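You operate a simulated robot arm through the tools that you are given. There is no shell and no other tool.

You run a simulated robot arm. Do the job below in one go: nothing can be reset, and whatever is moved stays where it is left.

## Task
Move each drive to its numbered mark and fit the small blue plug.
Fine: the three drives on the grey table; leave the cables plugged in; the plug goes into the free bus port of the drive that has the blue cable alone.
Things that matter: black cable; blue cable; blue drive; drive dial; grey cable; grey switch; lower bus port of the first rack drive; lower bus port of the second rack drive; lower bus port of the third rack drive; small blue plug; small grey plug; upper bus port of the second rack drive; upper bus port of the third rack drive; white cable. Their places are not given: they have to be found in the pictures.

Only the result counts: the job must be done as asked and must still hold three seconds after the hand-in. Knocking over, shifting, dropping, spilling or breaking anything else fails it.

## Robot
A 6-joint arm with a two-finger parallel gripper, fixed in place. Base frame: the origin is at the foot of the arm, x ahead of it, y to its left, z up; the work surface is at about z = 0.8. Readings come in m, degrees, newtons and seconds.
With the tool pointing down near the work surface it reaches from about 0.32 to 0.82 m from the base axis. Its first joint turns from -166.0 to 166.0 degrees. Payload 3.43 kg.
The tool frame sits at the grasp point between the pads (the TCP): z along the fingers, y along the line on which they close. The tips reach 0.034 m beyond it. The gripper opens to 0.128 m. The fingers are 0.024 m wide and 0.012 m thick; the gripper's body (0.048 by 0.13 m) begins 0.096 m behind the TCP.
Orientation is that of the tool frame in the base frame, as a unit quaternion [x, y, z, w]. With the fingers straight down and closing along the base's y, the tool's x points along the base's -x, its y along +y and its z along -z.

## Interface
- The arm moves only by the tool servo_tool. Its argument "increments" is a list of rows, each a list of 7 numbers: the shift along the tool's x, y, z in m, then the turn, a rotation vector about the tool's x, y, z in rad, then the opening in per cent of the stroke, from 0 (shut) to 100 (fully open). In form: [[x, y, z, rx, ry, rz, fingers], ...]. A call has 1 to 20 rows; each row shifts and turns the commanded pose from where the row before left it, along the tool's axes as they then stand. Rows are played at 5 a second. More than 0.05 m and 8.6 degrees between two rows, or a gripper value outside its range, and nothing of the call is played. A pose out of reach is approached as far as the arm can. The call stops where the force on the tool passes 40 N (or 10 N more than at its start, if that is more) or the arm is blocked; 0.2 s more then pass. Each finger travels about 0.045 m/s and halts on what it meets, pressing with about 20 N; the grip force reading is that of the motor and also rises with nothing between the fingers. The clock runs only during rows and for 0.2 s after the last one: add rows that do not move to give the fingers time. The reply holds the time, the measured pose of the TCP, the force on the tool along the base axes, the opening and the grip force, in the units named above and with some noise, with the torque about the TCP (base axes, N m) and any sound that the robot's microphone picked up, and new pictures: "show" is both (left out), scene, wrist or none.
- Cameras (640 x 400 px; columns grow to the right, rows downward): "scene" is fixed at [0.3984, 0.6502, 1.5794]; the picture's right is [-0.16, 0.99, 0.00], its down [0.53, 0.09, -0.84] and it looks along [-0.83, -0.14, -0.54] (base axes); focal length 214 px, centre (320, 200). "wrist" rides on the gripper at [0.076, -0.011, -0.16] in the tool frame; the picture's right is [0.15, 0.99, 0.00], its down [-0.88, 0.13, -0.46] and it looks along [-0.45, 0.07, 0.89] (tool axes); focal length 234 px, centre (320, 200).
- point_at(camera, pixels): for up to 12 pixels [column, row] of the newest picture of that camera ("zoom" is the newest enlarged one), the place [x, y, z] in the base frame of the surface seen there, good to about 0.002 m. It takes no simulated time.
- inspect(camera, box): a new picture of the part [left, top, right, bottom] of that camera's present view, enlarged. It takes no simulated time.
- close_job(): hands the job in; it is judged then, once.

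Leave the gripper open and the arm clear of the work at the hand-in unless told otherwise.

The tools are called after ">>>" by a JSON object that holds its "api" and its "payload". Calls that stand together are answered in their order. servo_tool: Moves the arm, as the interface text tells. Its arguments: {"type":"object","properties":{"increments":{"type":"array"},"show":{"type":"string","enum":["both","scene","wrist","none"]}},"required":["increments"]} The other tools are called the same way: point_at (camera, pixels) gives the place of the surface under pixels of a picture; inspect (camera, box) takes an enlarged picture of a part of a camera's view; close_job () hands the job in.

At the start:

```text
time_s: 0.0
tcp_pos: [0.4638, 0.026, 1.2338]
tool_rot: [0.001, 1.0, 0.001, 0.0]
force: [0.0, -0.2, 0.2]
wrist_torque: [-0.03, 0.02, 0.02]
grip_width: 0.1281
gripper_force: 0.0
```

scene: 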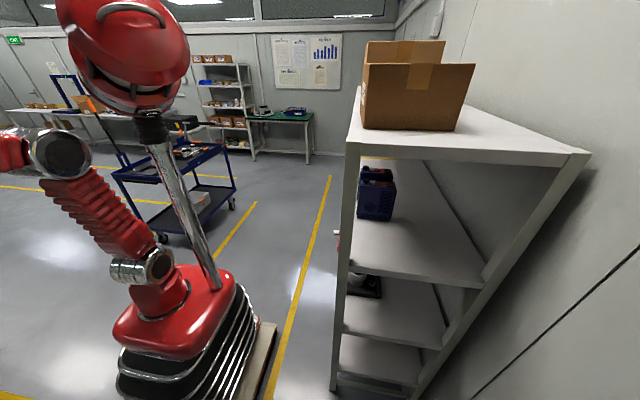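
wrist: 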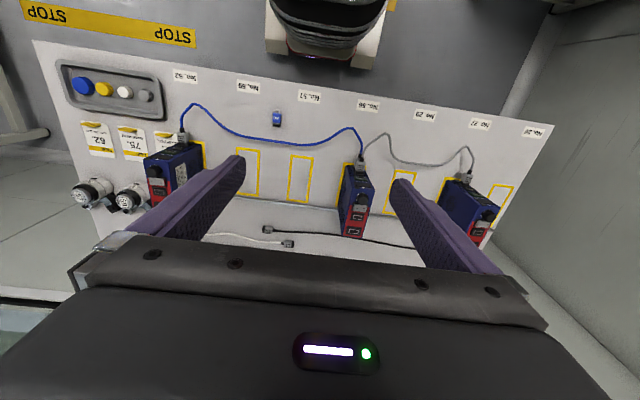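

The wrist picture shows a grey panel with three blue/red drives, cables and numbered labels. I will enlarge parts of the wrist view to read them.

>>> {"api": "inspect", "payload": {"camera": "wrist", "box": [30, 40, 290, 250]}}

>>> {"api": "inspect", "payload": {"camera": "wrist", "box": [290, 70, 560, 260]}}

>>> {"api": "inspect", "payload": {"camera": "scene", "box": [320, 140, 480, 310]}}

```text
1.90 times, centred on (160, 145) of wrist
```

zoom: 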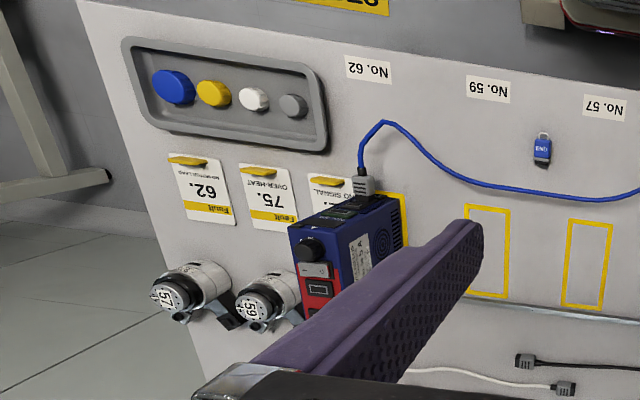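

```text
2.11 times, centred on (425, 165) of wrist
```

zoom: 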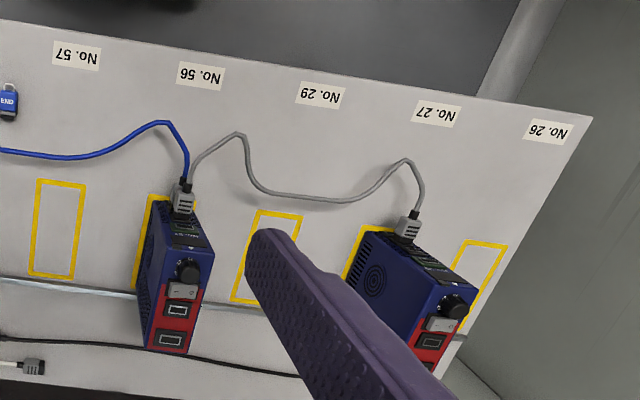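

```text
2.35 times, centred on (400, 225) of scene
```

zoom: 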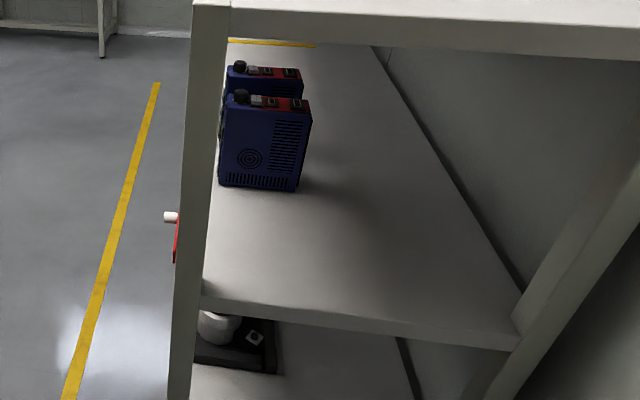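

The wrist view looks down on a table with upside-down labels (No. 62, 59, 57, 56, 29, 27, 26), three standing drives, a small blue plug and loose cable ends. I will measure places of the main items first.

>>> {"api": "point_at", "payload": {"camera": "wrist", "pixels": [[185, 77], [248, 87], [310, 97], [368, 105], [425, 115], [480, 124], [533, 131], [277, 118], [277, 170], [300, 180], [45, 50], [540, 128]]}}

>>> {"api": "point_at", "payload": {"camera": "wrist", "pixels": [[183, 138], [172, 152], [158, 170], [158, 186], [361, 165], [359, 186], [357, 215], [353, 232], [465, 178], [490, 215], [288, 243], [267, 229]]}}

>>> {"api": "point_at", "payload": {"camera": "wrist", "pixels": [[83, 86], [103, 89], [124, 92], [145, 95], [98, 135], [131, 140], [165, 140], [92, 195], [130, 198], [320, 40], [500, 190], [405, 175]]}}

>>> {"api": "inspect", "payload": {"camera": "wrist", "box": [50, 110, 210, 220]}}

>>> {"api": "inspect", "payload": {"camera": "wrist", "box": [310, 140, 420, 250]}}

>>> {"api": "inspect", "payload": {"camera": "wrist", "box": [420, 130, 530, 250]}}

```text
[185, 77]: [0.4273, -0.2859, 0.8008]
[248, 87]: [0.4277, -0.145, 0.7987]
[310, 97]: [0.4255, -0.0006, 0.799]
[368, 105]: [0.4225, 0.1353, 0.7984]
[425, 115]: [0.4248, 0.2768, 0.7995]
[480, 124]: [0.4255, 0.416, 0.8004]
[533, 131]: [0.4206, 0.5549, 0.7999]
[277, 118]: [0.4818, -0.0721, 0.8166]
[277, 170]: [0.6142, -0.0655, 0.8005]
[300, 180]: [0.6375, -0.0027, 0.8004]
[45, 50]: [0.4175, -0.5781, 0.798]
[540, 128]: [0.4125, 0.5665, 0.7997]
```

```text
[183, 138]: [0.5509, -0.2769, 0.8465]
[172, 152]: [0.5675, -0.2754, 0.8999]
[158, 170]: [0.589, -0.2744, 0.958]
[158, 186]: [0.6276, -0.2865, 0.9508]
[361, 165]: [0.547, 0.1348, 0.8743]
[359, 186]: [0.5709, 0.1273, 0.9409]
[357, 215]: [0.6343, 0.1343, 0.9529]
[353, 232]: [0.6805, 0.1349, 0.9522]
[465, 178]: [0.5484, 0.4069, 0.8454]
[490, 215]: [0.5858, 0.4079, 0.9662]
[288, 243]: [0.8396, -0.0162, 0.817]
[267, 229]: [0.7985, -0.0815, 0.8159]
```

```text
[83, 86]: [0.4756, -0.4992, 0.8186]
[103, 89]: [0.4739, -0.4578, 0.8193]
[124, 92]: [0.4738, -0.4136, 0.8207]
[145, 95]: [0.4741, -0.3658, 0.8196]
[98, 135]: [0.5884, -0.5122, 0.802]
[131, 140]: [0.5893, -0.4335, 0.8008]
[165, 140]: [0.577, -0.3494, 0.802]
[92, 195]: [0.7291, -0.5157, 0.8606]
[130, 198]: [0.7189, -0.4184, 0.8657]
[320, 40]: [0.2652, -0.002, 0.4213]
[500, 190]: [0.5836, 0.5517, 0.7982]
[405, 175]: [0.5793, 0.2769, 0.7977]
```

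```text
3.64 times, centred on (130, 165) of wrist
```

zoom: 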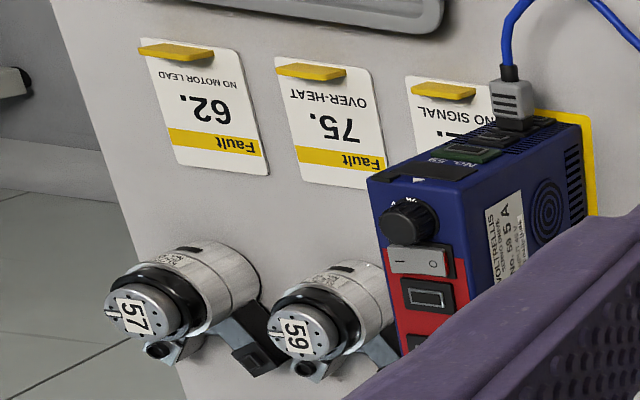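

```text
3.64 times, centred on (365, 195) of wrist
```

zoom: 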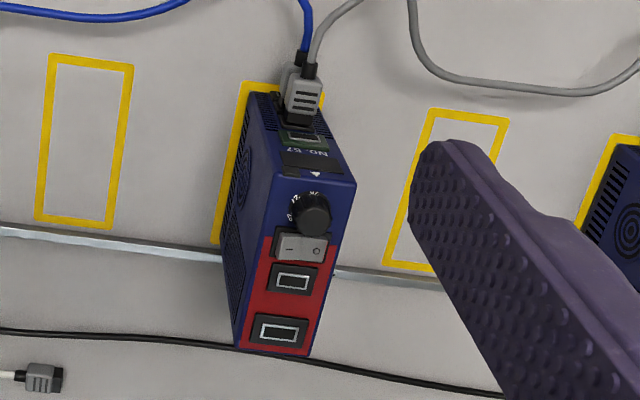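

```text
3.33 times, centred on (475, 190) of wrist
```

zoom: 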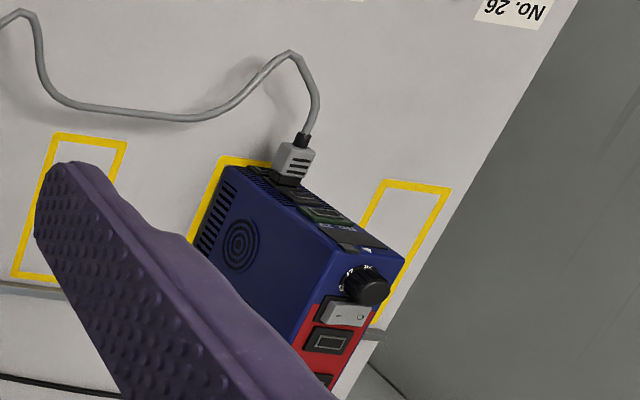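

The drives carry numbers: left reads NO. 59, middle NO. 57, right NO. 29 (to be confirmed). They stand at marks 62, 56 and 27. I now move the hand toward the left drive and tilt it forward, so the camera sees the drives' robot-side faces with ports.

>>> {"api": "servo_tool", "payload": {"increments": [[0.02, -0.04, 0, 0, 0, 0, 100], [0.02, -0.04, 0, 0, -0.14, 0, 100], [0.0, -0.04, 0, 0, -0.14, 0, 100], [0, -0.04, 0, 0, -0.14, 0, 100], [0, -0.04, 0, 0, -0.14, 0, 100], [0, 0, 0, 0, 0, 0, 100]], "show": "both"}}

```text
time_s: 1.4
tcp_pos: [0.4225, -0.1741, 1.2355]
tool_rot: [0.0, 0.961, -0.001, 0.277]
force: [-0.2, 1.6, 0.3]
wrist_torque: [0.03, -0.03, -0.02]
grip_width: 0.128
gripper_force: 0.0
```

scene: 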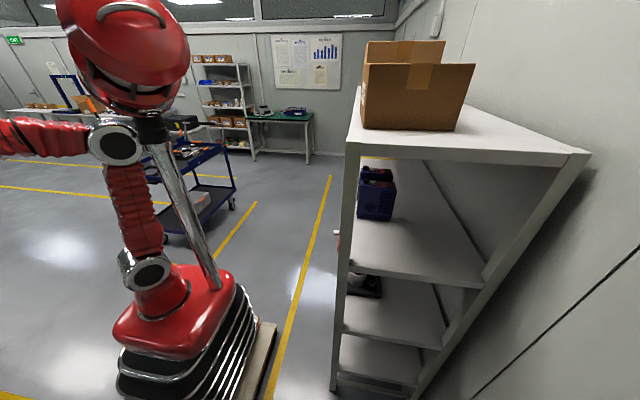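
wrist: 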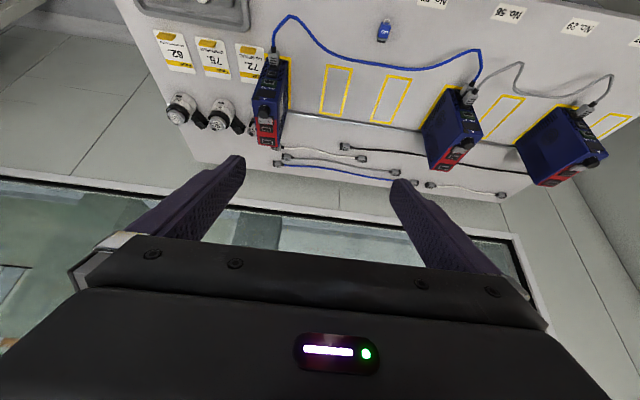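

The view now shows more loose cables (white, blue, black) on the far side of the table. I enlarge these regions.

>>> {"api": "inspect", "payload": {"camera": "wrist", "box": [140, 0, 340, 160]}}

>>> {"api": "inspect", "payload": {"camera": "wrist", "box": [400, 0, 640, 200]}}

>>> {"api": "inspect", "payload": {"camera": "wrist", "box": [260, 110, 520, 210]}}

>>> {"api": "inspect", "payload": {"camera": "scene", "box": [320, 150, 420, 310]}}

>>> {"api": "point_at", "payload": {"camera": "scene", "pixels": [[375, 195], [375, 172], [340, 250], [365, 290], [420, 260], [360, 200]]}}

```text
2.50 times, centred on (240, 80) of wrist
```

zoom: 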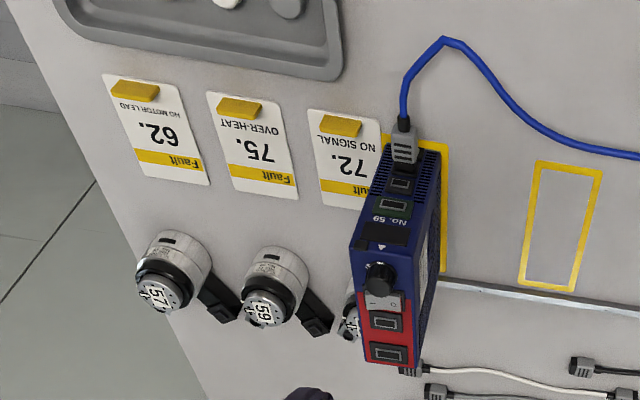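

```text
2.00 times, centred on (520, 100) of wrist
```

zoom: 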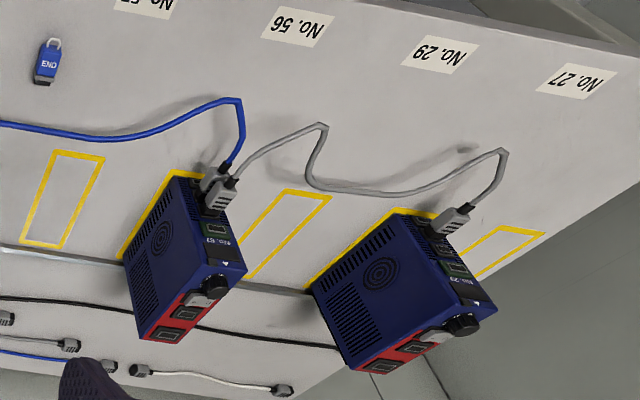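

```text
2.46 times, centred on (390, 160) of wrist
```

zoom: 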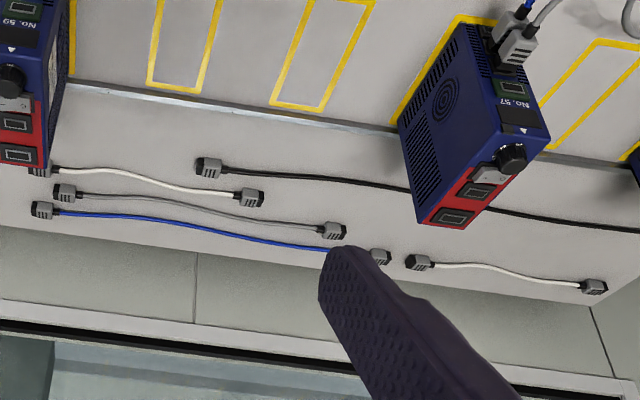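

```text
2.50 times, centred on (370, 230) of scene
```

zoom: 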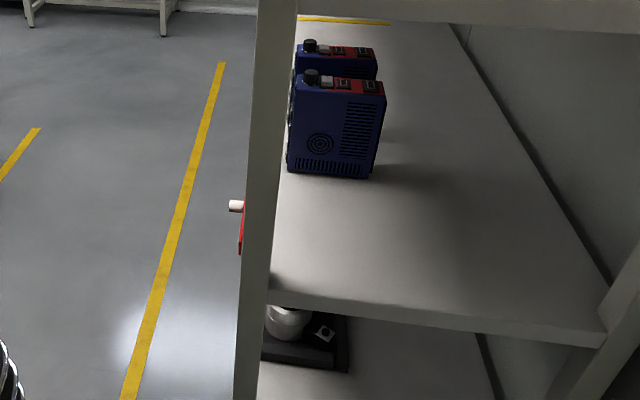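

```text
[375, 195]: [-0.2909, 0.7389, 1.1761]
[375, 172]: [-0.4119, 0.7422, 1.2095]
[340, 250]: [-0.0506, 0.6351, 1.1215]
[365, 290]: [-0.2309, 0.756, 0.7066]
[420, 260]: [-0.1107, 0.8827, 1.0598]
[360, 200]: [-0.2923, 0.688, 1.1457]
```

I will lower the hand toward the left drive's robot side and tilt a little more, to see its port face up close (the path is free: TCP stays at x≈0.42, in front of the drives).

>>> {"api": "servo_tool", "payload": {"increments": [[0.0212, -0.02, 0.0339, 0, 0, 0, 100], [0.0212, -0.02, 0.0339, 0, 0, 0, 100], [0.0212, -0.02, 0.0339, 0, 0, 0, 100], [0.0212, -0.02, 0.0339, 0, 0, 0, 100], [0, 0, 0, 0, -0.14, 0, 100], [0, 0, 0, 0, -0.14, 0, 100], [0, 0, 0, 0, 0, 0, 100]], "show": "wrist"}}

```text
time_s: 3.0
tcp_pos: [0.4215, -0.2547, 1.0756]
tool_rot: [0.001, 0.913, -0.001, 0.409]
force: [0.0, 0.2, -0.2]
wrist_torque: [-0.02, -0.02, -0.04]
grip_width: 0.1281
gripper_force: 0.1
```

wrist: 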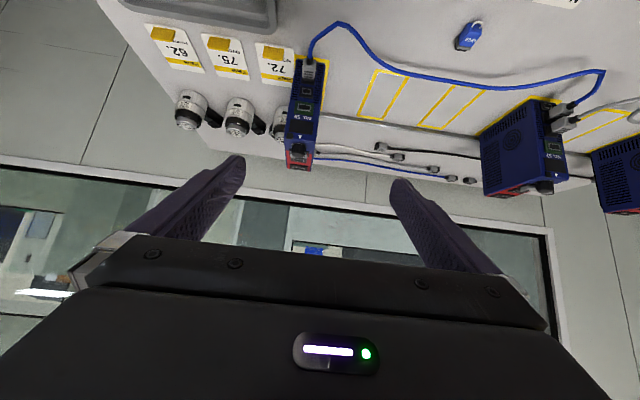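

The port face of the left drive is now visible at (305, 100). I enlarge it and the plug at (468, 36).

>>> {"api": "inspect", "payload": {"camera": "wrist", "box": [260, 40, 360, 180]}}

>>> {"api": "inspect", "payload": {"camera": "wrist", "box": [430, 10, 510, 60]}}

>>> {"api": "inspect", "payload": {"camera": "wrist", "box": [470, 70, 600, 210]}}

>>> {"api": "point_at", "payload": {"camera": "wrist", "pixels": [[309, 70], [306, 91], [304, 107], [302, 122], [300, 136], [292, 120], [318, 120], [468, 36], [474, 25], [462, 46]]}}

```text
2.86 times, centred on (310, 110) of wrist
```

zoom: 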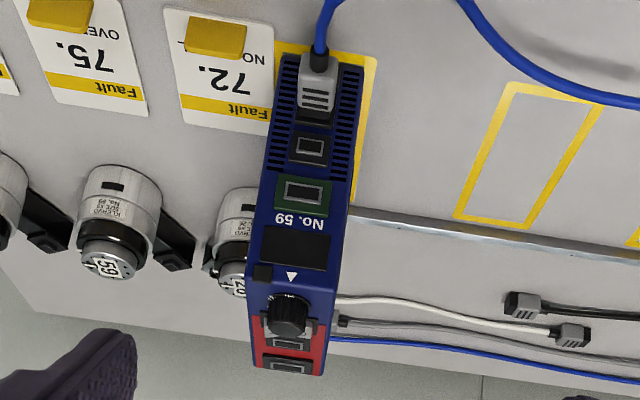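

```text
8.00 times, centred on (470, 35) of wrist
```

zoom: 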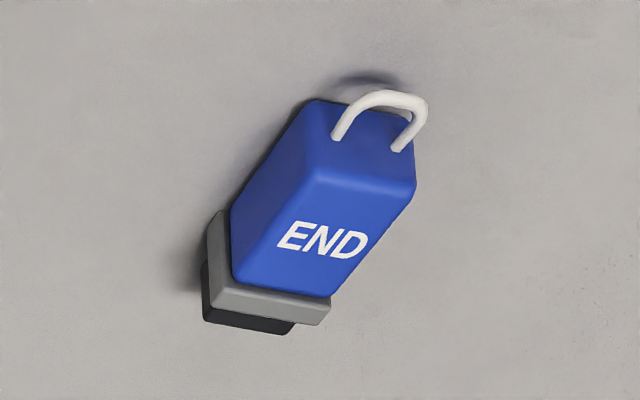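

```text
2.86 times, centred on (535, 140) of wrist
```

zoom: 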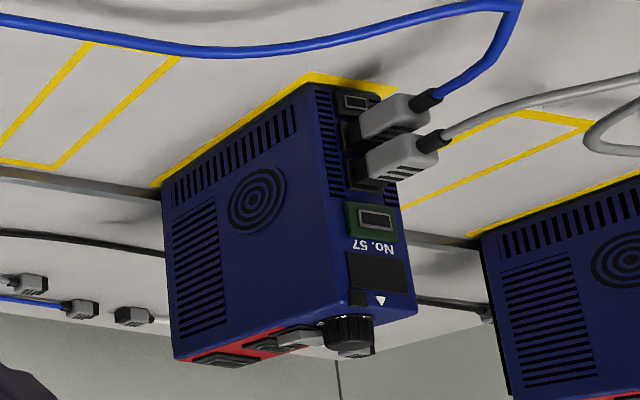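

```text
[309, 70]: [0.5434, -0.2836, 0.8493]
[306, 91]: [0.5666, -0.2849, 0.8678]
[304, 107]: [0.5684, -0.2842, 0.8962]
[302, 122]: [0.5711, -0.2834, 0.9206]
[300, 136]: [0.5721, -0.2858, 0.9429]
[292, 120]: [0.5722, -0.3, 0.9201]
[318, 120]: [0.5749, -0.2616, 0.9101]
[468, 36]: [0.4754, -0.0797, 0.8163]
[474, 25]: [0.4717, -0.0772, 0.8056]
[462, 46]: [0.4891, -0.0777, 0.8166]
```

The left drive reads No. 59, with the blue cable's plug at the lower position and a free dark port just above it (z≈0.868), then a green port (z≈0.896). The middle drive shows an extra dark port below its two cables. I lower the hand straight down by 0.15 m to view the port faces more squarely.

>>> {"api": "servo_tool", "payload": {"increments": [[0.0279, -0.0075, 0.025, 0, 0, 0, 100], [0.0279, -0.0075, 0.025, 0, 0, 0, 100], [0.0279, -0.0075, 0.025, 0, 0, 0, 100], [0.0279, -0.0075, 0.025, 0, 0, 0, 100], [0, 0, 0, 0, 0, 0, 100]], "show": "wrist"}}

```text
time_s: 4.2
tcp_pos: [0.4226, -0.2861, 0.9236]
tool_rot: [0.001, 0.913, 0.0, 0.407]
force: [0.2, -0.4, -0.3]
wrist_torque: [-0.04, -0.02, 0.01]
grip_width: 0.1281
gripper_force: 0.1
```

wrist: 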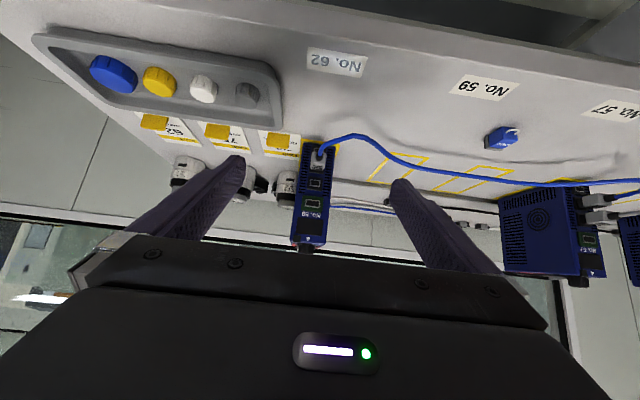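

>>> {"api": "inspect", "payload": {"camera": "wrist", "box": [285, 130, 355, 255]}}

>>> {"api": "inspect", "payload": {"camera": "wrist", "box": [490, 160, 640, 290]}}

>>> {"api": "point_at", "payload": {"camera": "wrist", "pixels": [[320, 147], [318, 166], [315, 182], [314, 203], [312, 216], [303, 205], [325, 205], [302, 160], [334, 160], [345, 66], [487, 88], [620, 110]]}}

```text
3.20 times, centred on (320, 192) of wrist
```

zoom: 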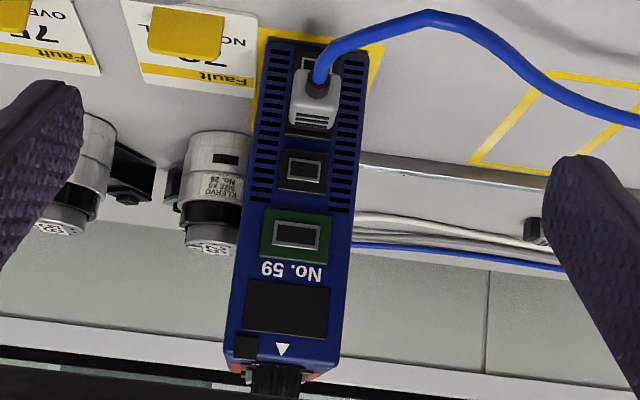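

```text
3.08 times, centred on (565, 225) of wrist
```

zoom: 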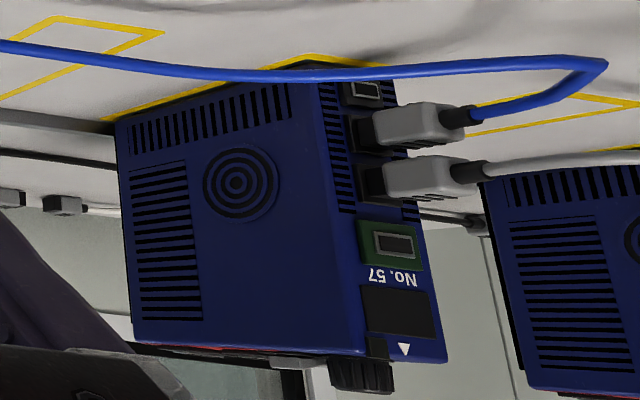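

```text
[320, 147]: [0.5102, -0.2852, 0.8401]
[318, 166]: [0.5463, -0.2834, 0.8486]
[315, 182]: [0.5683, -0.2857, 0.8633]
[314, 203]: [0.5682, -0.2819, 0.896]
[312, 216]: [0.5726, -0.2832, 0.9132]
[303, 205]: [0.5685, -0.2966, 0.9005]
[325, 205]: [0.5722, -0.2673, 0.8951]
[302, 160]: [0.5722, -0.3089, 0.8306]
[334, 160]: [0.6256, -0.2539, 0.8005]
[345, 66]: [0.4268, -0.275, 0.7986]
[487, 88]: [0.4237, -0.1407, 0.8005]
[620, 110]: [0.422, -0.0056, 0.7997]
```

I enlarge the port columns strongly to tell the ports apart.

>>> {"api": "inspect", "payload": {"camera": "wrist", "box": [296, 138, 344, 170]}}

>>> {"api": "inspect", "payload": {"camera": "wrist", "box": [292, 165, 340, 197]}}

>>> {"api": "inspect", "payload": {"camera": "wrist", "box": [290, 190, 340, 225]}}

>>> {"api": "inspect", "payload": {"camera": "wrist", "box": [560, 175, 640, 230]}}

>>> {"api": "inspect", "payload": {"camera": "wrist", "box": [475, 115, 535, 160]}}

```text
12.50 times, centred on (320, 154) of wrist
```

zoom: 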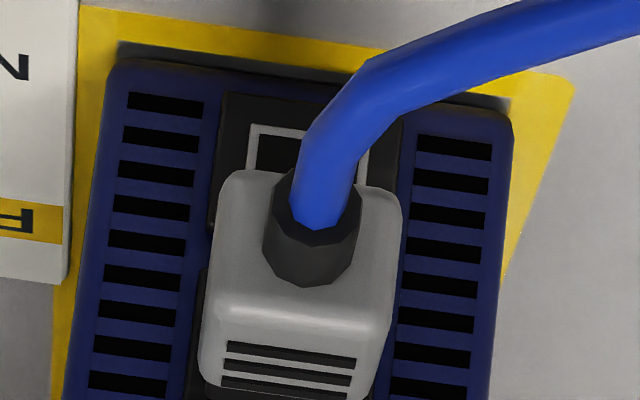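

```text
12.50 times, centred on (316, 181) of wrist
```

zoom: 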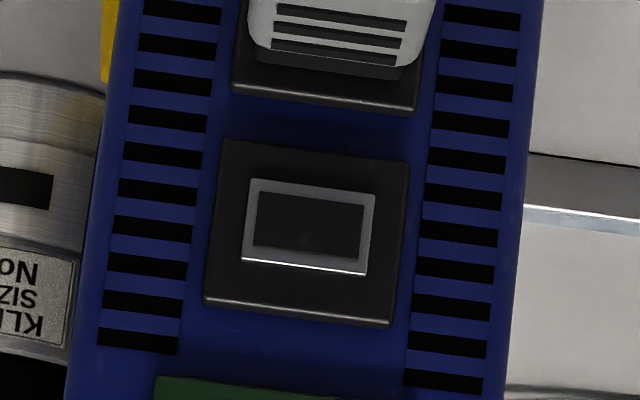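

```text
11.43 times, centred on (315, 208) of wrist
```

zoom: 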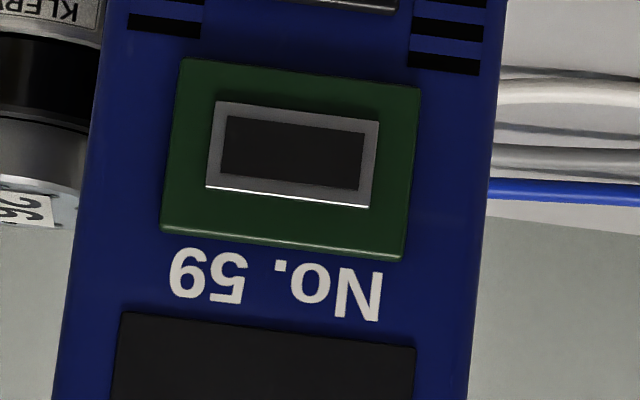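

```text
7.27 times, centred on (600, 202) of wrist
```

zoom: 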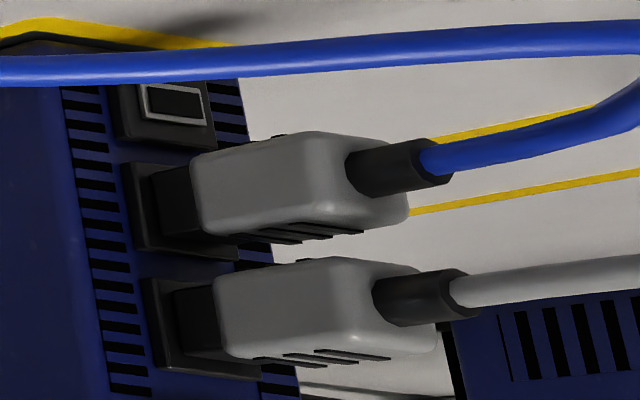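

```text
8.89 times, centred on (505, 138) of wrist
```

zoom: 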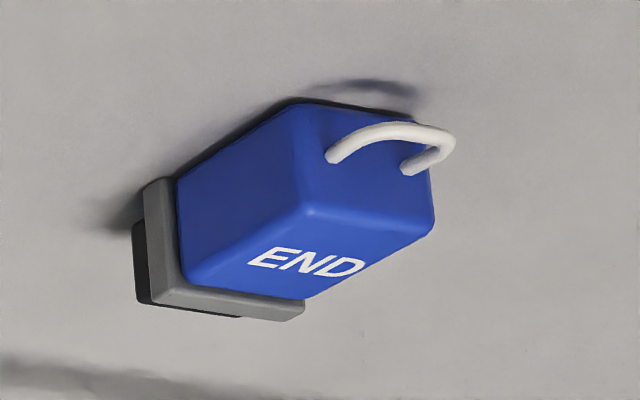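

The END plug lies with text up, loop handle toward the robot, connector tip toward +x. I measure its corners in this enlarged picture, and also the port.

>>> {"api": "point_at", "payload": {"camera": "zoom", "pixels": [[312, 214], [428, 230], [195, 280], [300, 292], [190, 290], [295, 312], [150, 270], [335, 155], [450, 140], [310, 120], [410, 150], [250, 250]]}}

>>> {"api": "inspect", "payload": {"camera": "wrist", "box": [292, 165, 340, 197]}}

```text
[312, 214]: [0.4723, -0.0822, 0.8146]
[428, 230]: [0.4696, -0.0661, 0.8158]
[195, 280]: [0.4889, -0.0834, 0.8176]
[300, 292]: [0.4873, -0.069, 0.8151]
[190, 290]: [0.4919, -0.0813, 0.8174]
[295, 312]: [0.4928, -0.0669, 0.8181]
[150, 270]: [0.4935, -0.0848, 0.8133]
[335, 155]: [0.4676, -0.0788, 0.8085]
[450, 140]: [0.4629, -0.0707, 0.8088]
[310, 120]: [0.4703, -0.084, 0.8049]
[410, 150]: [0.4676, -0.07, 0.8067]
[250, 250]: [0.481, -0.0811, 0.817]
```

```text
12.50 times, centred on (316, 181) of wrist
```

zoom: 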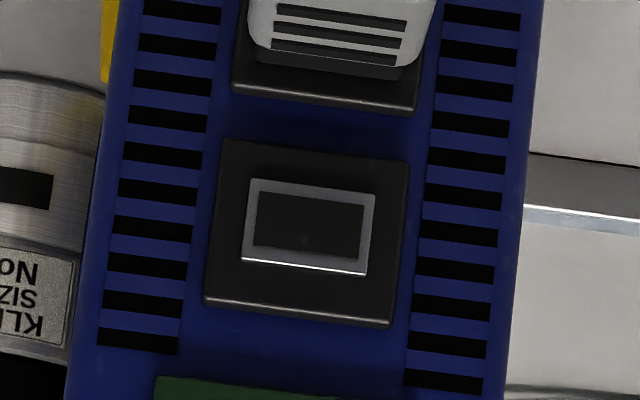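

Now I measure the free port's frame corners and inner hole in the enlarged picture.

>>> {"api": "point_at", "payload": {"camera": "zoom", "pixels": [[250, 180], [375, 193], [366, 274], [242, 262], [308, 226], [222, 142], [408, 162], [388, 322], [206, 300], [85, 370], [515, 370], [308, 340]]}}

```text
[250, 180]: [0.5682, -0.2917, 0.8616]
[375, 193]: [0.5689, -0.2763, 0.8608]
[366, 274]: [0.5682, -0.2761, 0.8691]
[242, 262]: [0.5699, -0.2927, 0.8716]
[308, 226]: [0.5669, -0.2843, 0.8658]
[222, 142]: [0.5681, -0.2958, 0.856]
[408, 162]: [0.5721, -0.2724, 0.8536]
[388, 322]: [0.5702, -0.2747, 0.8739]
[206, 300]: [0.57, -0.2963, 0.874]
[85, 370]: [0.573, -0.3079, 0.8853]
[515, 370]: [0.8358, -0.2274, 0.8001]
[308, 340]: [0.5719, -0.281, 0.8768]
```

I raise the hand clear, turn it back to straight down, and go above the plug to view it and the marks from the top.

>>> {"api": "servo_tool", "payload": {"increments": [[-0.0298, 0.02, -0.0267, 0, 0, 0, 100], [-0.0298, 0.02, -0.0267, 0, 0, 0, 100], [-0.0298, 0.02, -0.0267, 0, 0, 0, 100], [-0.0298, 0.02, -0.0267, 0, 0, 0, 100], [0, 0.02, 0, 0, 0.14, 0, 100], [0, 0.02, 0, 0, 0.14, 0, 100], [0, 0.02, 0, 0, 0.14, 0, 100], [0, 0.02, 0, 0, 0.14, 0, 100], [0, 0.02, 0, 0, 0.14, 0, 100], [0, 0.02, 0, 0, 0.14, 0, 100], [0, 0, 0, 0, 0, 0, 100]], "show": "wrist"}}

```text
time_s: 6.6
tcp_pos: [0.4233, -0.0847, 1.0852]
tool_rot: [0.001, 1.0, -0.001, -0.001]
force: [-1.0, 0.1, -0.4]
wrist_torque: [0.03, 0.01, 0.02]
grip_width: 0.1282
gripper_force: 0.0
```

wrist: 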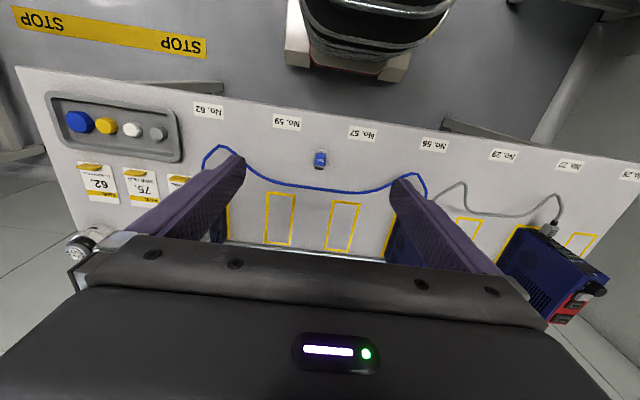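

>>> {"api": "inspect", "payload": {"camera": "wrist", "box": [296, 145, 344, 175]}}

>>> {"api": "point_at", "payload": {"camera": "wrist", "pixels": [[268, 193], [295, 196], [291, 246], [264, 242], [334, 203], [360, 206], [352, 254], [327, 249], [208, 109], [287, 122], [361, 132], [320, 159]]}}

>>> {"api": "inspect", "payload": {"camera": "wrist", "box": [190, 95, 640, 255]}}

```text
13.33 times, centred on (320, 160) of wrist
```

zoom: 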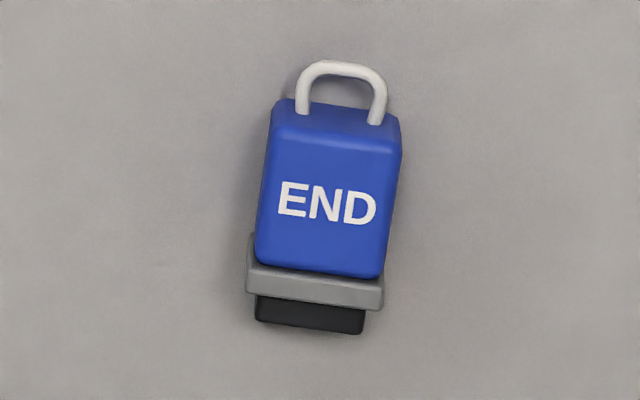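

```text
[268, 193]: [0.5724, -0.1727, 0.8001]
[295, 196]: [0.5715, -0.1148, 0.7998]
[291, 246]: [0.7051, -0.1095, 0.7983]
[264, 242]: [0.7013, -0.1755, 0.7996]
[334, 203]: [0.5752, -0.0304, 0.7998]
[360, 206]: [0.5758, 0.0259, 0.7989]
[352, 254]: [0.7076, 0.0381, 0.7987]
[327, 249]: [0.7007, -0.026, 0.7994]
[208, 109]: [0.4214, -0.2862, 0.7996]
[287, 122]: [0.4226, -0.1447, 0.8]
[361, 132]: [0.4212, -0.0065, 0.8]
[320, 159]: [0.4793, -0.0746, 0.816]
```

```text
1.42 times, centred on (415, 175) of wrist
```

zoom: 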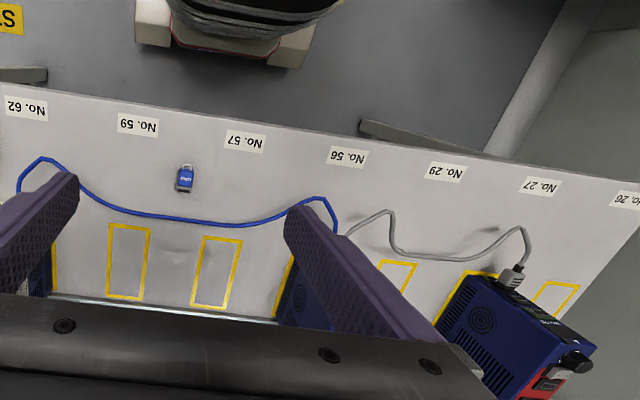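

Marks: No. 59 rectangle spans about x 0.572–0.703, y −0.174…−0.112; the spacing of marks is 0.14 m. The plug looks aligned with x. I enlarge it again and measure its edges.

>>> {"api": "inspect", "payload": {"camera": "wrist", "box": [296, 145, 344, 175]}}

>>> {"api": "point_at", "payload": {"camera": "zoom", "pixels": [[275, 140], [265, 200], [258, 255], [395, 160], [388, 220], [380, 270], [330, 130], [320, 270], [315, 290], [310, 318], [345, 68], [335, 155]]}}

>>> {"api": "point_at", "payload": {"camera": "zoom", "pixels": [[250, 285], [380, 303], [260, 315], [360, 328], [300, 95], [380, 110], [315, 332], [320, 240], [330, 180], [262, 230], [385, 240], [308, 326]]}}

```text
13.33 times, centred on (320, 160) of wrist
```

zoom: 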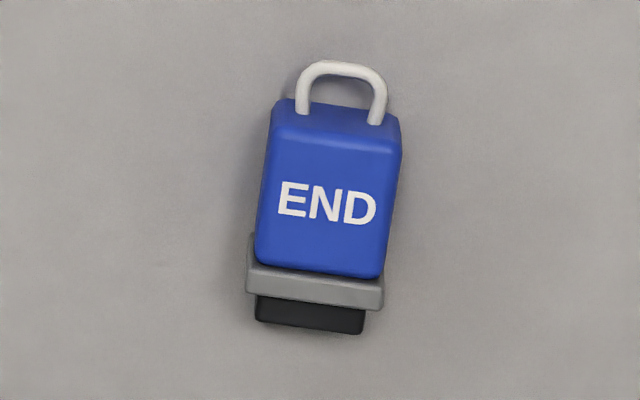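

```text
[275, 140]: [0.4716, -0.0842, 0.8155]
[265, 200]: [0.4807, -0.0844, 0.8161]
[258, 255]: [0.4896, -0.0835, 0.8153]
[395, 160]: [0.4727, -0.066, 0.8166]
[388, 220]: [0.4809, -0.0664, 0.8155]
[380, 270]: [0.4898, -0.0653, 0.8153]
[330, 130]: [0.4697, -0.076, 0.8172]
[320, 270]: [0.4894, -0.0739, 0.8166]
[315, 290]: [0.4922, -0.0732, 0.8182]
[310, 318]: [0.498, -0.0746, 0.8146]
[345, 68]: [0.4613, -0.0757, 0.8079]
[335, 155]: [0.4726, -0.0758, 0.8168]
```

```text
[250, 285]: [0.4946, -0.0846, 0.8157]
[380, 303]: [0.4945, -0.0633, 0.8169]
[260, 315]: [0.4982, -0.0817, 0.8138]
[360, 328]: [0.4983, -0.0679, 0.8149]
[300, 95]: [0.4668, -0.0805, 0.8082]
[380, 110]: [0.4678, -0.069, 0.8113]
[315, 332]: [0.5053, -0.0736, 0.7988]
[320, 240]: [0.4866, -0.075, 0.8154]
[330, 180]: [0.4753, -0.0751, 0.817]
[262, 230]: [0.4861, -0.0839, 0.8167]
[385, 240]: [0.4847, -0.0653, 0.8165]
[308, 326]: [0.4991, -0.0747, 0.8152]
```

The plug body is 18 mm wide, centred at y≈−0.075, x 0.470–0.490, with the tip at +x. I tilt the hand by 0.3 rad forward, narrow the fingers, and go to about 6 cm above the plug.

>>> {"api": "servo_tool", "payload": {"increments": [[0, 0, 0, 0, -0.1, 0, 60], [0, 0, 0, 0, -0.1, 0, 45], [0, 0, 0, 0, -0.1, 0, 45], [0.0026, 0.002, 0.0379, 0, 0, 0, 45], [0.0026, 0.002, 0.0379, 0, 0, 0, 45], [0.0026, 0.002, 0.0379, 0, 0, 0, 45], [0.0026, 0.002, 0.0379, 0, 0, 0, 45], [0.0026, 0.002, 0.0379, 0, 0, 0, 45], [0, 0, 0, 0, 0, 0, 45], [0, 0, 0, 0, 0, 0, 45]], "show": "wrist"}}

```text
time_s: 8.8
tcp_pos: [0.4652, -0.0726, 0.9004]
tool_rot: [0.0, 0.989, 0.001, 0.15]
force: [-0.4, -0.5, 0.5]
wrist_torque: [0.02, -0.04, -0.01]
grip_width: 0.0577
gripper_force: 0.1
```

wrist: 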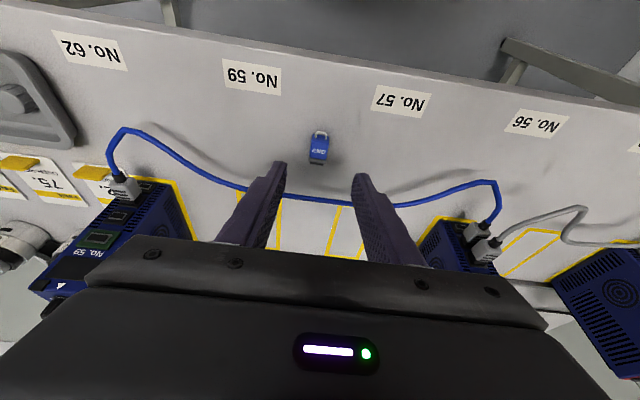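

The fingers are narrowed and above the plug at (319, 148). I re-measure the plug from this closer view.

>>> {"api": "inspect", "payload": {"camera": "wrist", "box": [288, 128, 352, 168]}}

>>> {"api": "point_at", "payload": {"camera": "wrist", "pixels": [[320, 200], [280, 165], [358, 180]]}}

```text
10.00 times, centred on (320, 148) of wrist
```

zoom: 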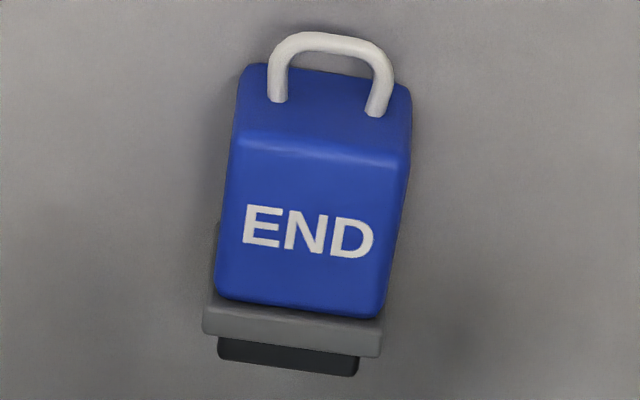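

```text
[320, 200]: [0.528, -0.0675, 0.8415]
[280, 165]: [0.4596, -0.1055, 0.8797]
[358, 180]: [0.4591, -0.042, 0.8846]
```

Noting the blue cable hangs at z≈0.84 near x=0.528, so I'll lift before going sideways. I measure the plug in this enlarged view.

>>> {"api": "point_at", "payload": {"camera": "zoom", "pixels": [[236, 150], [402, 175], [225, 230], [393, 245], [220, 290], [380, 305], [320, 150], [300, 300], [290, 325], [288, 358], [240, 100], [408, 110]]}}

>>> {"api": "point_at", "payload": {"camera": "zoom", "pixels": [[207, 322], [376, 345], [222, 350], [354, 368], [290, 368], [320, 60], [335, 100], [310, 200], [305, 250], [275, 70], [385, 80], [332, 36]]}}

```text
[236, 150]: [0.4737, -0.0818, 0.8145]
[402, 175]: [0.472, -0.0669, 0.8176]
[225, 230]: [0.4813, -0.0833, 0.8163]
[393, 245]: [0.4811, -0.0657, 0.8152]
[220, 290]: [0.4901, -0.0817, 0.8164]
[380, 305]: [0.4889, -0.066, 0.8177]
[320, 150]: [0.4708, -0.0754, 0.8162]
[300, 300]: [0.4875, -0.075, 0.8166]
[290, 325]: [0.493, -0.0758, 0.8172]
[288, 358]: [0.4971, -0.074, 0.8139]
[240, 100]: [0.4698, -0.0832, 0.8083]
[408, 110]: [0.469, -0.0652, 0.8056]
```

```text
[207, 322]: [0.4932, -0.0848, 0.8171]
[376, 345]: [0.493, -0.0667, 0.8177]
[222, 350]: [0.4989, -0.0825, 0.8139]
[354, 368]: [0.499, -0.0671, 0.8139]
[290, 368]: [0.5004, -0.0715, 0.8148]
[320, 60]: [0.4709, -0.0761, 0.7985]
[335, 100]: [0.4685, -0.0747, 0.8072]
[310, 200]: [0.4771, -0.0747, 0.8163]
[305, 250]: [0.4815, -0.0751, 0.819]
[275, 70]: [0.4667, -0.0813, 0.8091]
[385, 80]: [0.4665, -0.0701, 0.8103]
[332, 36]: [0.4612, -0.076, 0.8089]
```

Plug centre y≈−0.0748. I descend in small steps to TCP about (0.467, −0.075, 0.843), fingers staying open around the plug.

>>> {"api": "servo_tool", "payload": {"increments": [[0.005, -0.0008, 0.0185, 0, 0, 0, 45], [0.005, -0.0008, 0.0185, 0, 0, 0, 45], [0.005, -0.0006, 0.0185, 0, 0, 0, 45], [0, 0, 0, 0, 0, 0, 45], [0, 0, 0, 0, 0, 0, 45]], "show": "wrist"}}

```text
time_s: 10.0
tcp_pos: [0.4682, -0.0756, 0.8432]
tool_rot: [0.0, 0.989, 0.001, 0.149]
force: [-0.6, -0.7, -0.6]
wrist_torque: [0.02, -0.03, 0.01]
grip_width: 0.0579
gripper_force: 0.0
```

wrist: 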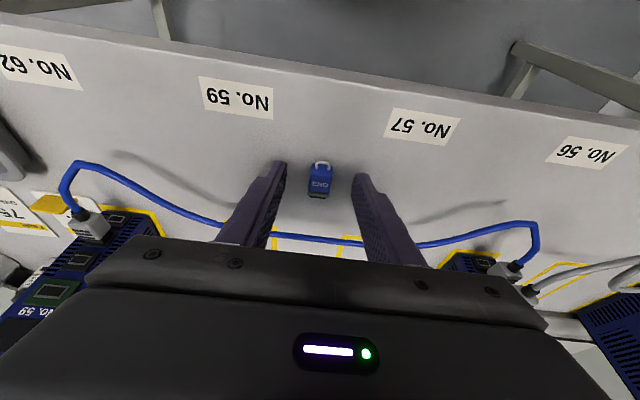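

>>> {"api": "inspect", "payload": {"camera": "wrist", "box": [256, 140, 384, 220]}}

>>> {"api": "point_at", "payload": {"camera": "wrist", "pixels": [[281, 165], [358, 180], [321, 176], [318, 195], [285, 180], [357, 195]]}}

```text
5.00 times, centred on (320, 180) of wrist
```

zoom: 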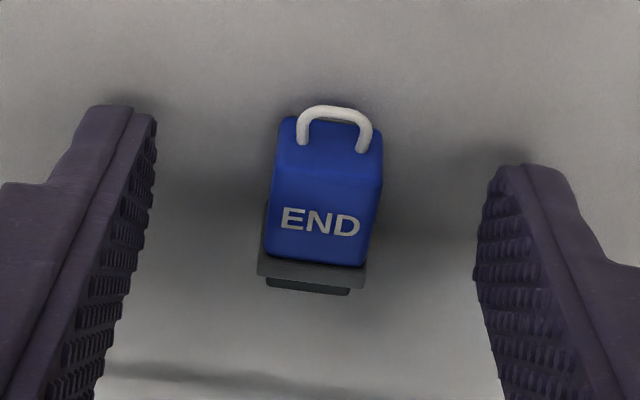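

```text
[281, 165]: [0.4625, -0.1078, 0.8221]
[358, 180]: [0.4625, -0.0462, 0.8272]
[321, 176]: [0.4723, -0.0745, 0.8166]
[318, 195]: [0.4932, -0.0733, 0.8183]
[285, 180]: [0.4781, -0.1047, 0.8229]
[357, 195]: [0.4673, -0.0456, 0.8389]
```

The fingers straddle the plug. I lower 4.5 mm more and close the fingers on the blue body.

>>> {"api": "servo_tool", "payload": {"increments": [[0.0022, 0.0006, 0.0041, 0, 0, 0, 45], [0, 0, 0, 0, 0, 0, 25], [0, 0, 0, 0, 0, 0, 10], [0, 0, 0, 0, 0, 0, 5], [0, 0, 0, 0, 0, 0, 5], [0, 0, 0, 0, 0, 0, 5], [0, 0, 0, 0, 0, 0, 5]], "show": "wrist"}}

```text
time_s: 11.6
tcp_pos: [0.4665, -0.0763, 0.839]
tool_rot: [0.0, 0.989, 0.0, 0.15]
force: [-0.4, 0.2, -0.7]
wrist_torque: [-0.01, 0.02, 0.0]
grip_width: 0.0186
gripper_force: 20.3
```

wrist: 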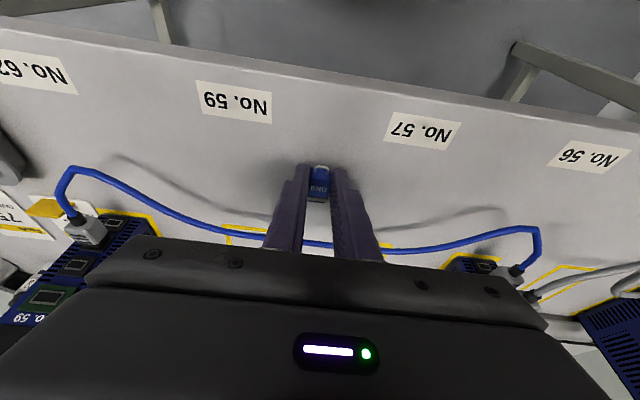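

The grip is at 18.6 mm on the plug body with 20 N. I lift straight up about 0.1 m.

>>> {"api": "servo_tool", "payload": {"increments": [[-0.003, 0, -0.0096, 0, 0, 0, 5], [-0.0074, 0, -0.0239, 0, 0, 0, 5], [-0.0104, 0, -0.0334, 0, 0, 0, 5], [-0.0104, 0, -0.0334, 0, 0, 0, 5], [0, 0, 0, 0, 0, 0, 5]], "show": "wrist"}}

>>> {"api": "inspect", "payload": {"camera": "wrist", "box": [280, 150, 360, 200]}}

```text
time_s: 12.8
tcp_pos: [0.4683, -0.0776, 0.9426]
tool_rot: [-0.001, 0.989, 0.0, 0.15]
force: [-0.6, 0.1, -0.8]
wrist_torque: [0.01, 0.0, -0.01]
grip_width: 0.0185
gripper_force: 20.0
```

wrist: 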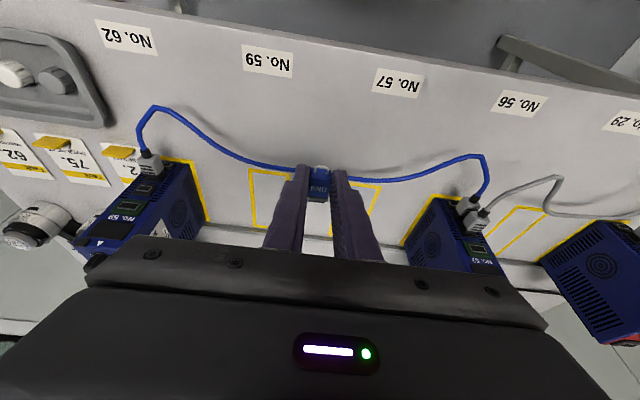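

```text
8.00 times, centred on (320, 175) of wrist
```

zoom: 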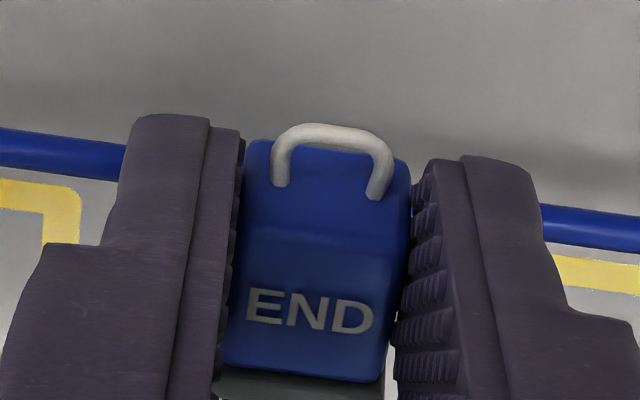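

The plug is held and lifted. I measure where it sits in the hand now.

>>> {"api": "point_at", "payload": {"camera": "zoom", "pixels": [[325, 240], [310, 290], [310, 345], [305, 370], [300, 388], [325, 170], [325, 200], [270, 300], [365, 315], [280, 370], [340, 375], [332, 128]]}}

>>> {"api": "point_at", "payload": {"camera": "wrist", "pixels": [[318, 200], [318, 198], [315, 199], [322, 200], [318, 196], [320, 190]]}}

```text
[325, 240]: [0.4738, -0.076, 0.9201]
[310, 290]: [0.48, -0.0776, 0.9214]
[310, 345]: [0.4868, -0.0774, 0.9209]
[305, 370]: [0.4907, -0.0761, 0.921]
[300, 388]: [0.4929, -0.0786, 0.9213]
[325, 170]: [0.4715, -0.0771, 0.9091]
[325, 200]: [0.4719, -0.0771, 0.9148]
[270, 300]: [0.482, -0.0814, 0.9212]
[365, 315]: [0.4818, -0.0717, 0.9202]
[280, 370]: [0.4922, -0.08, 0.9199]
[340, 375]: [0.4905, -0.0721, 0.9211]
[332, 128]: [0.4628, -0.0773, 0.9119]
```

```text
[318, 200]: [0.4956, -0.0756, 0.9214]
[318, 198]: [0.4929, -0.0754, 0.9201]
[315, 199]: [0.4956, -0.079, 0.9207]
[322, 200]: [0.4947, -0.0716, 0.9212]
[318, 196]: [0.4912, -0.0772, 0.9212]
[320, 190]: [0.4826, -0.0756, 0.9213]
```

The plug is level in the hand. I move sideways to y≈−0.2856 at this height, with its tip still about 4 cm short of the left drive.

>>> {"api": "servo_tool", "payload": {"increments": [[-0.0041, -0.0416, 0.0013, 0, 0, 0, 5], [-0.0041, -0.0416, 0.0013, 0, 0, 0, 5], [-0.0041, -0.0416, 0.0013, 0, 0, 0, 5], [-0.0041, -0.0416, 0.0013, 0, 0, 0, 5], [-0.0041, -0.0416, 0.0013, 0, 0, 0, 5], [0, 0, 0, 0, 0, 0, 5], [0, 0, 0, 0, 0, 0, 5]], "show": "wrist"}}

>>> {"api": "inspect", "payload": {"camera": "wrist", "box": [240, 130, 400, 230]}}

```text
time_s: 14.4
tcp_pos: [0.4903, -0.2822, 0.9438]
tool_rot: [0.0, 0.989, 0.001, 0.15]
force: [-0.1, -0.5, -0.2]
wrist_torque: [0.05, 0.02, 0.01]
grip_width: 0.0184
gripper_force: 20.0
```

wrist: 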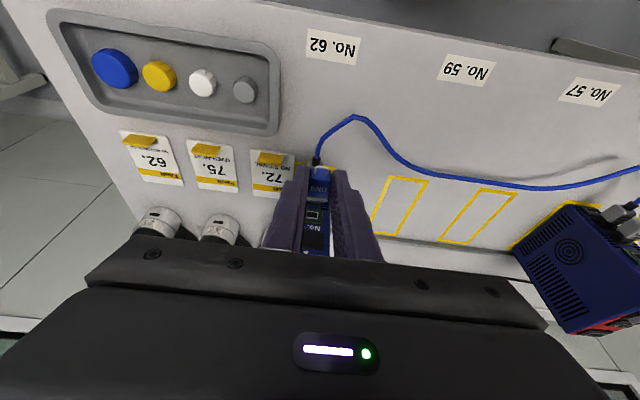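

```text
4.00 times, centred on (320, 180) of wrist
```

zoom: 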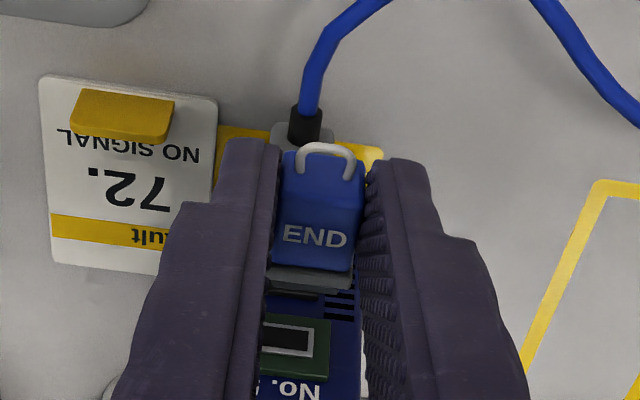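

The plug tip faces the left drive's port face. I lower to the port height (TCP z≈0.895) and shift 3 mm toward −y.

>>> {"api": "servo_tool", "payload": {"increments": [[0.0047, -0.001, 0.0153, 0, 0, 0, 5], [0.0047, -0.001, 0.0153, 0, 0, 0, 5], [0.0047, -0.001, 0.0153, 0, 0, 0, 5], [0, 0, 0, 0, 0, 0, 5], [0, 0, 0, 0, 0, 0, 5]], "show": "wrist"}}

>>> {"api": "inspect", "payload": {"camera": "wrist", "box": [260, 140, 380, 215]}}

```text
time_s: 15.6
tcp_pos: [0.4886, -0.2846, 0.8948]
tool_rot: [0.0, 0.989, 0.0, 0.149]
force: [0.0, 0.1, -0.4]
wrist_torque: [-0.02, -0.01, 0.0]
grip_width: 0.0186
gripper_force: 19.8
```

wrist: 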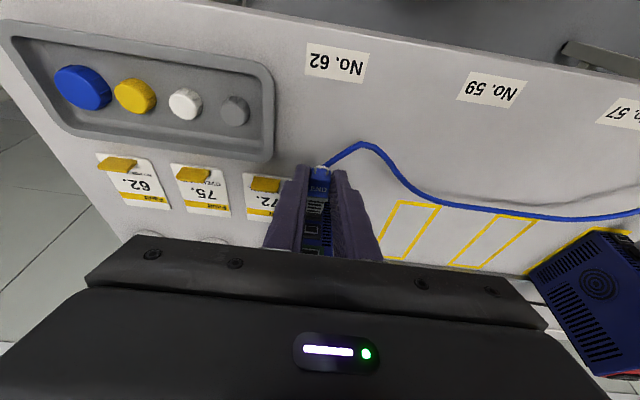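

```text
5.33 times, centred on (320, 178) of wrist
```

zoom: 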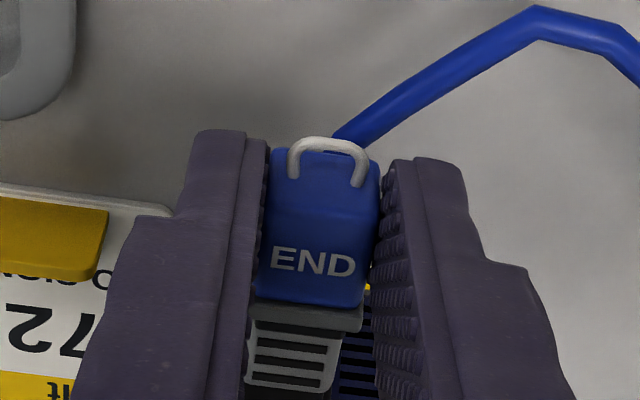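

Below the END plug the grey cable plug of the lower port is visible. I compare its sideways place with the END plug in this picture.

>>> {"api": "point_at", "payload": {"camera": "zoom", "pixels": [[254, 340], [340, 340], [250, 370], [334, 375], [290, 345], [290, 375], [265, 290], [360, 300], [262, 315], [355, 325], [305, 280], [315, 200]]}}

>>> {"api": "inspect", "payload": {"camera": "wrist", "box": [295, 190, 345, 255]}}

```text
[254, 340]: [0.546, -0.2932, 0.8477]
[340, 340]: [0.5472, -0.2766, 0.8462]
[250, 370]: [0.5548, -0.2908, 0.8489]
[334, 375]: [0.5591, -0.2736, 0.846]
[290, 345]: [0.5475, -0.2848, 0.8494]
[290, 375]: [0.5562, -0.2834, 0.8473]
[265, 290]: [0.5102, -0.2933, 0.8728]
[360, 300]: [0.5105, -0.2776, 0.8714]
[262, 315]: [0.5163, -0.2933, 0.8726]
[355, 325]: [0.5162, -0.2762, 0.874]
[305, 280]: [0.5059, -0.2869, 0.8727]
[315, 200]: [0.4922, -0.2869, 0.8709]
```

```text
6.15 times, centred on (320, 222) of wrist
```

zoom: 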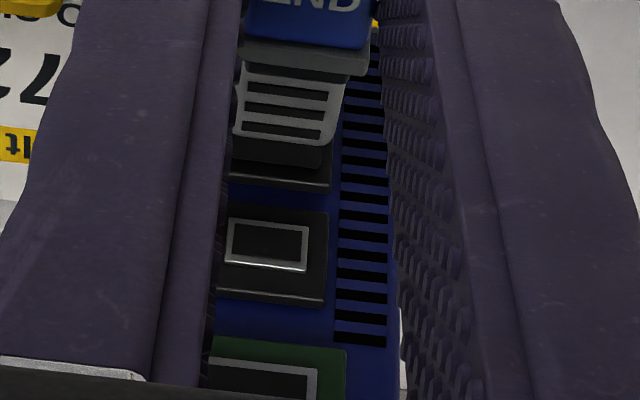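

The free port's frame is now visible at (267, 245) in the enlargement. I measure it from here.

>>> {"api": "point_at", "payload": {"camera": "zoom", "pixels": [[229, 222], [309, 229], [306, 270], [226, 262], [267, 245], [232, 245], [308, 250], [330, 212], [325, 302], [222, 295], [240, 180], [328, 188]]}}

>>> {"api": "inspect", "payload": {"camera": "wrist", "box": [300, 180, 340, 240]}}

```text
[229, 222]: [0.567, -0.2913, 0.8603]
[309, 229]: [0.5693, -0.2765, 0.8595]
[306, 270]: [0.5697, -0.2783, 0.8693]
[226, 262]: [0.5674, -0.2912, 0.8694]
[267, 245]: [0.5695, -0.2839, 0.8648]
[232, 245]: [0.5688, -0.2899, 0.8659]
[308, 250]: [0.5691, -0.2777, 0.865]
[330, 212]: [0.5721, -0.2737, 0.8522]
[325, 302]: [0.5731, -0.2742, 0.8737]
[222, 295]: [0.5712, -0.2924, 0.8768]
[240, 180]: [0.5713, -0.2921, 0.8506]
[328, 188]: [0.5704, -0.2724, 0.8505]
```

```text
6.67 times, centred on (320, 210) of wrist
```

zoom: 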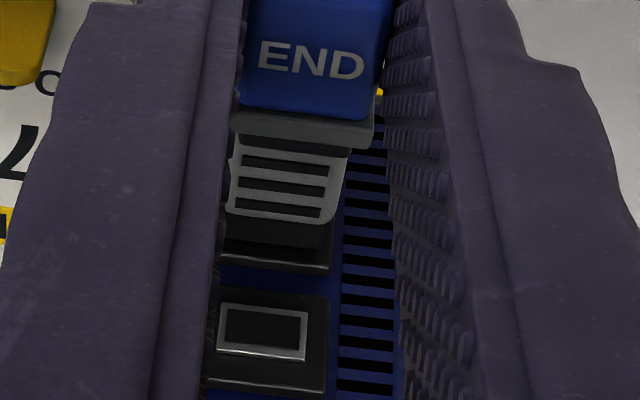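

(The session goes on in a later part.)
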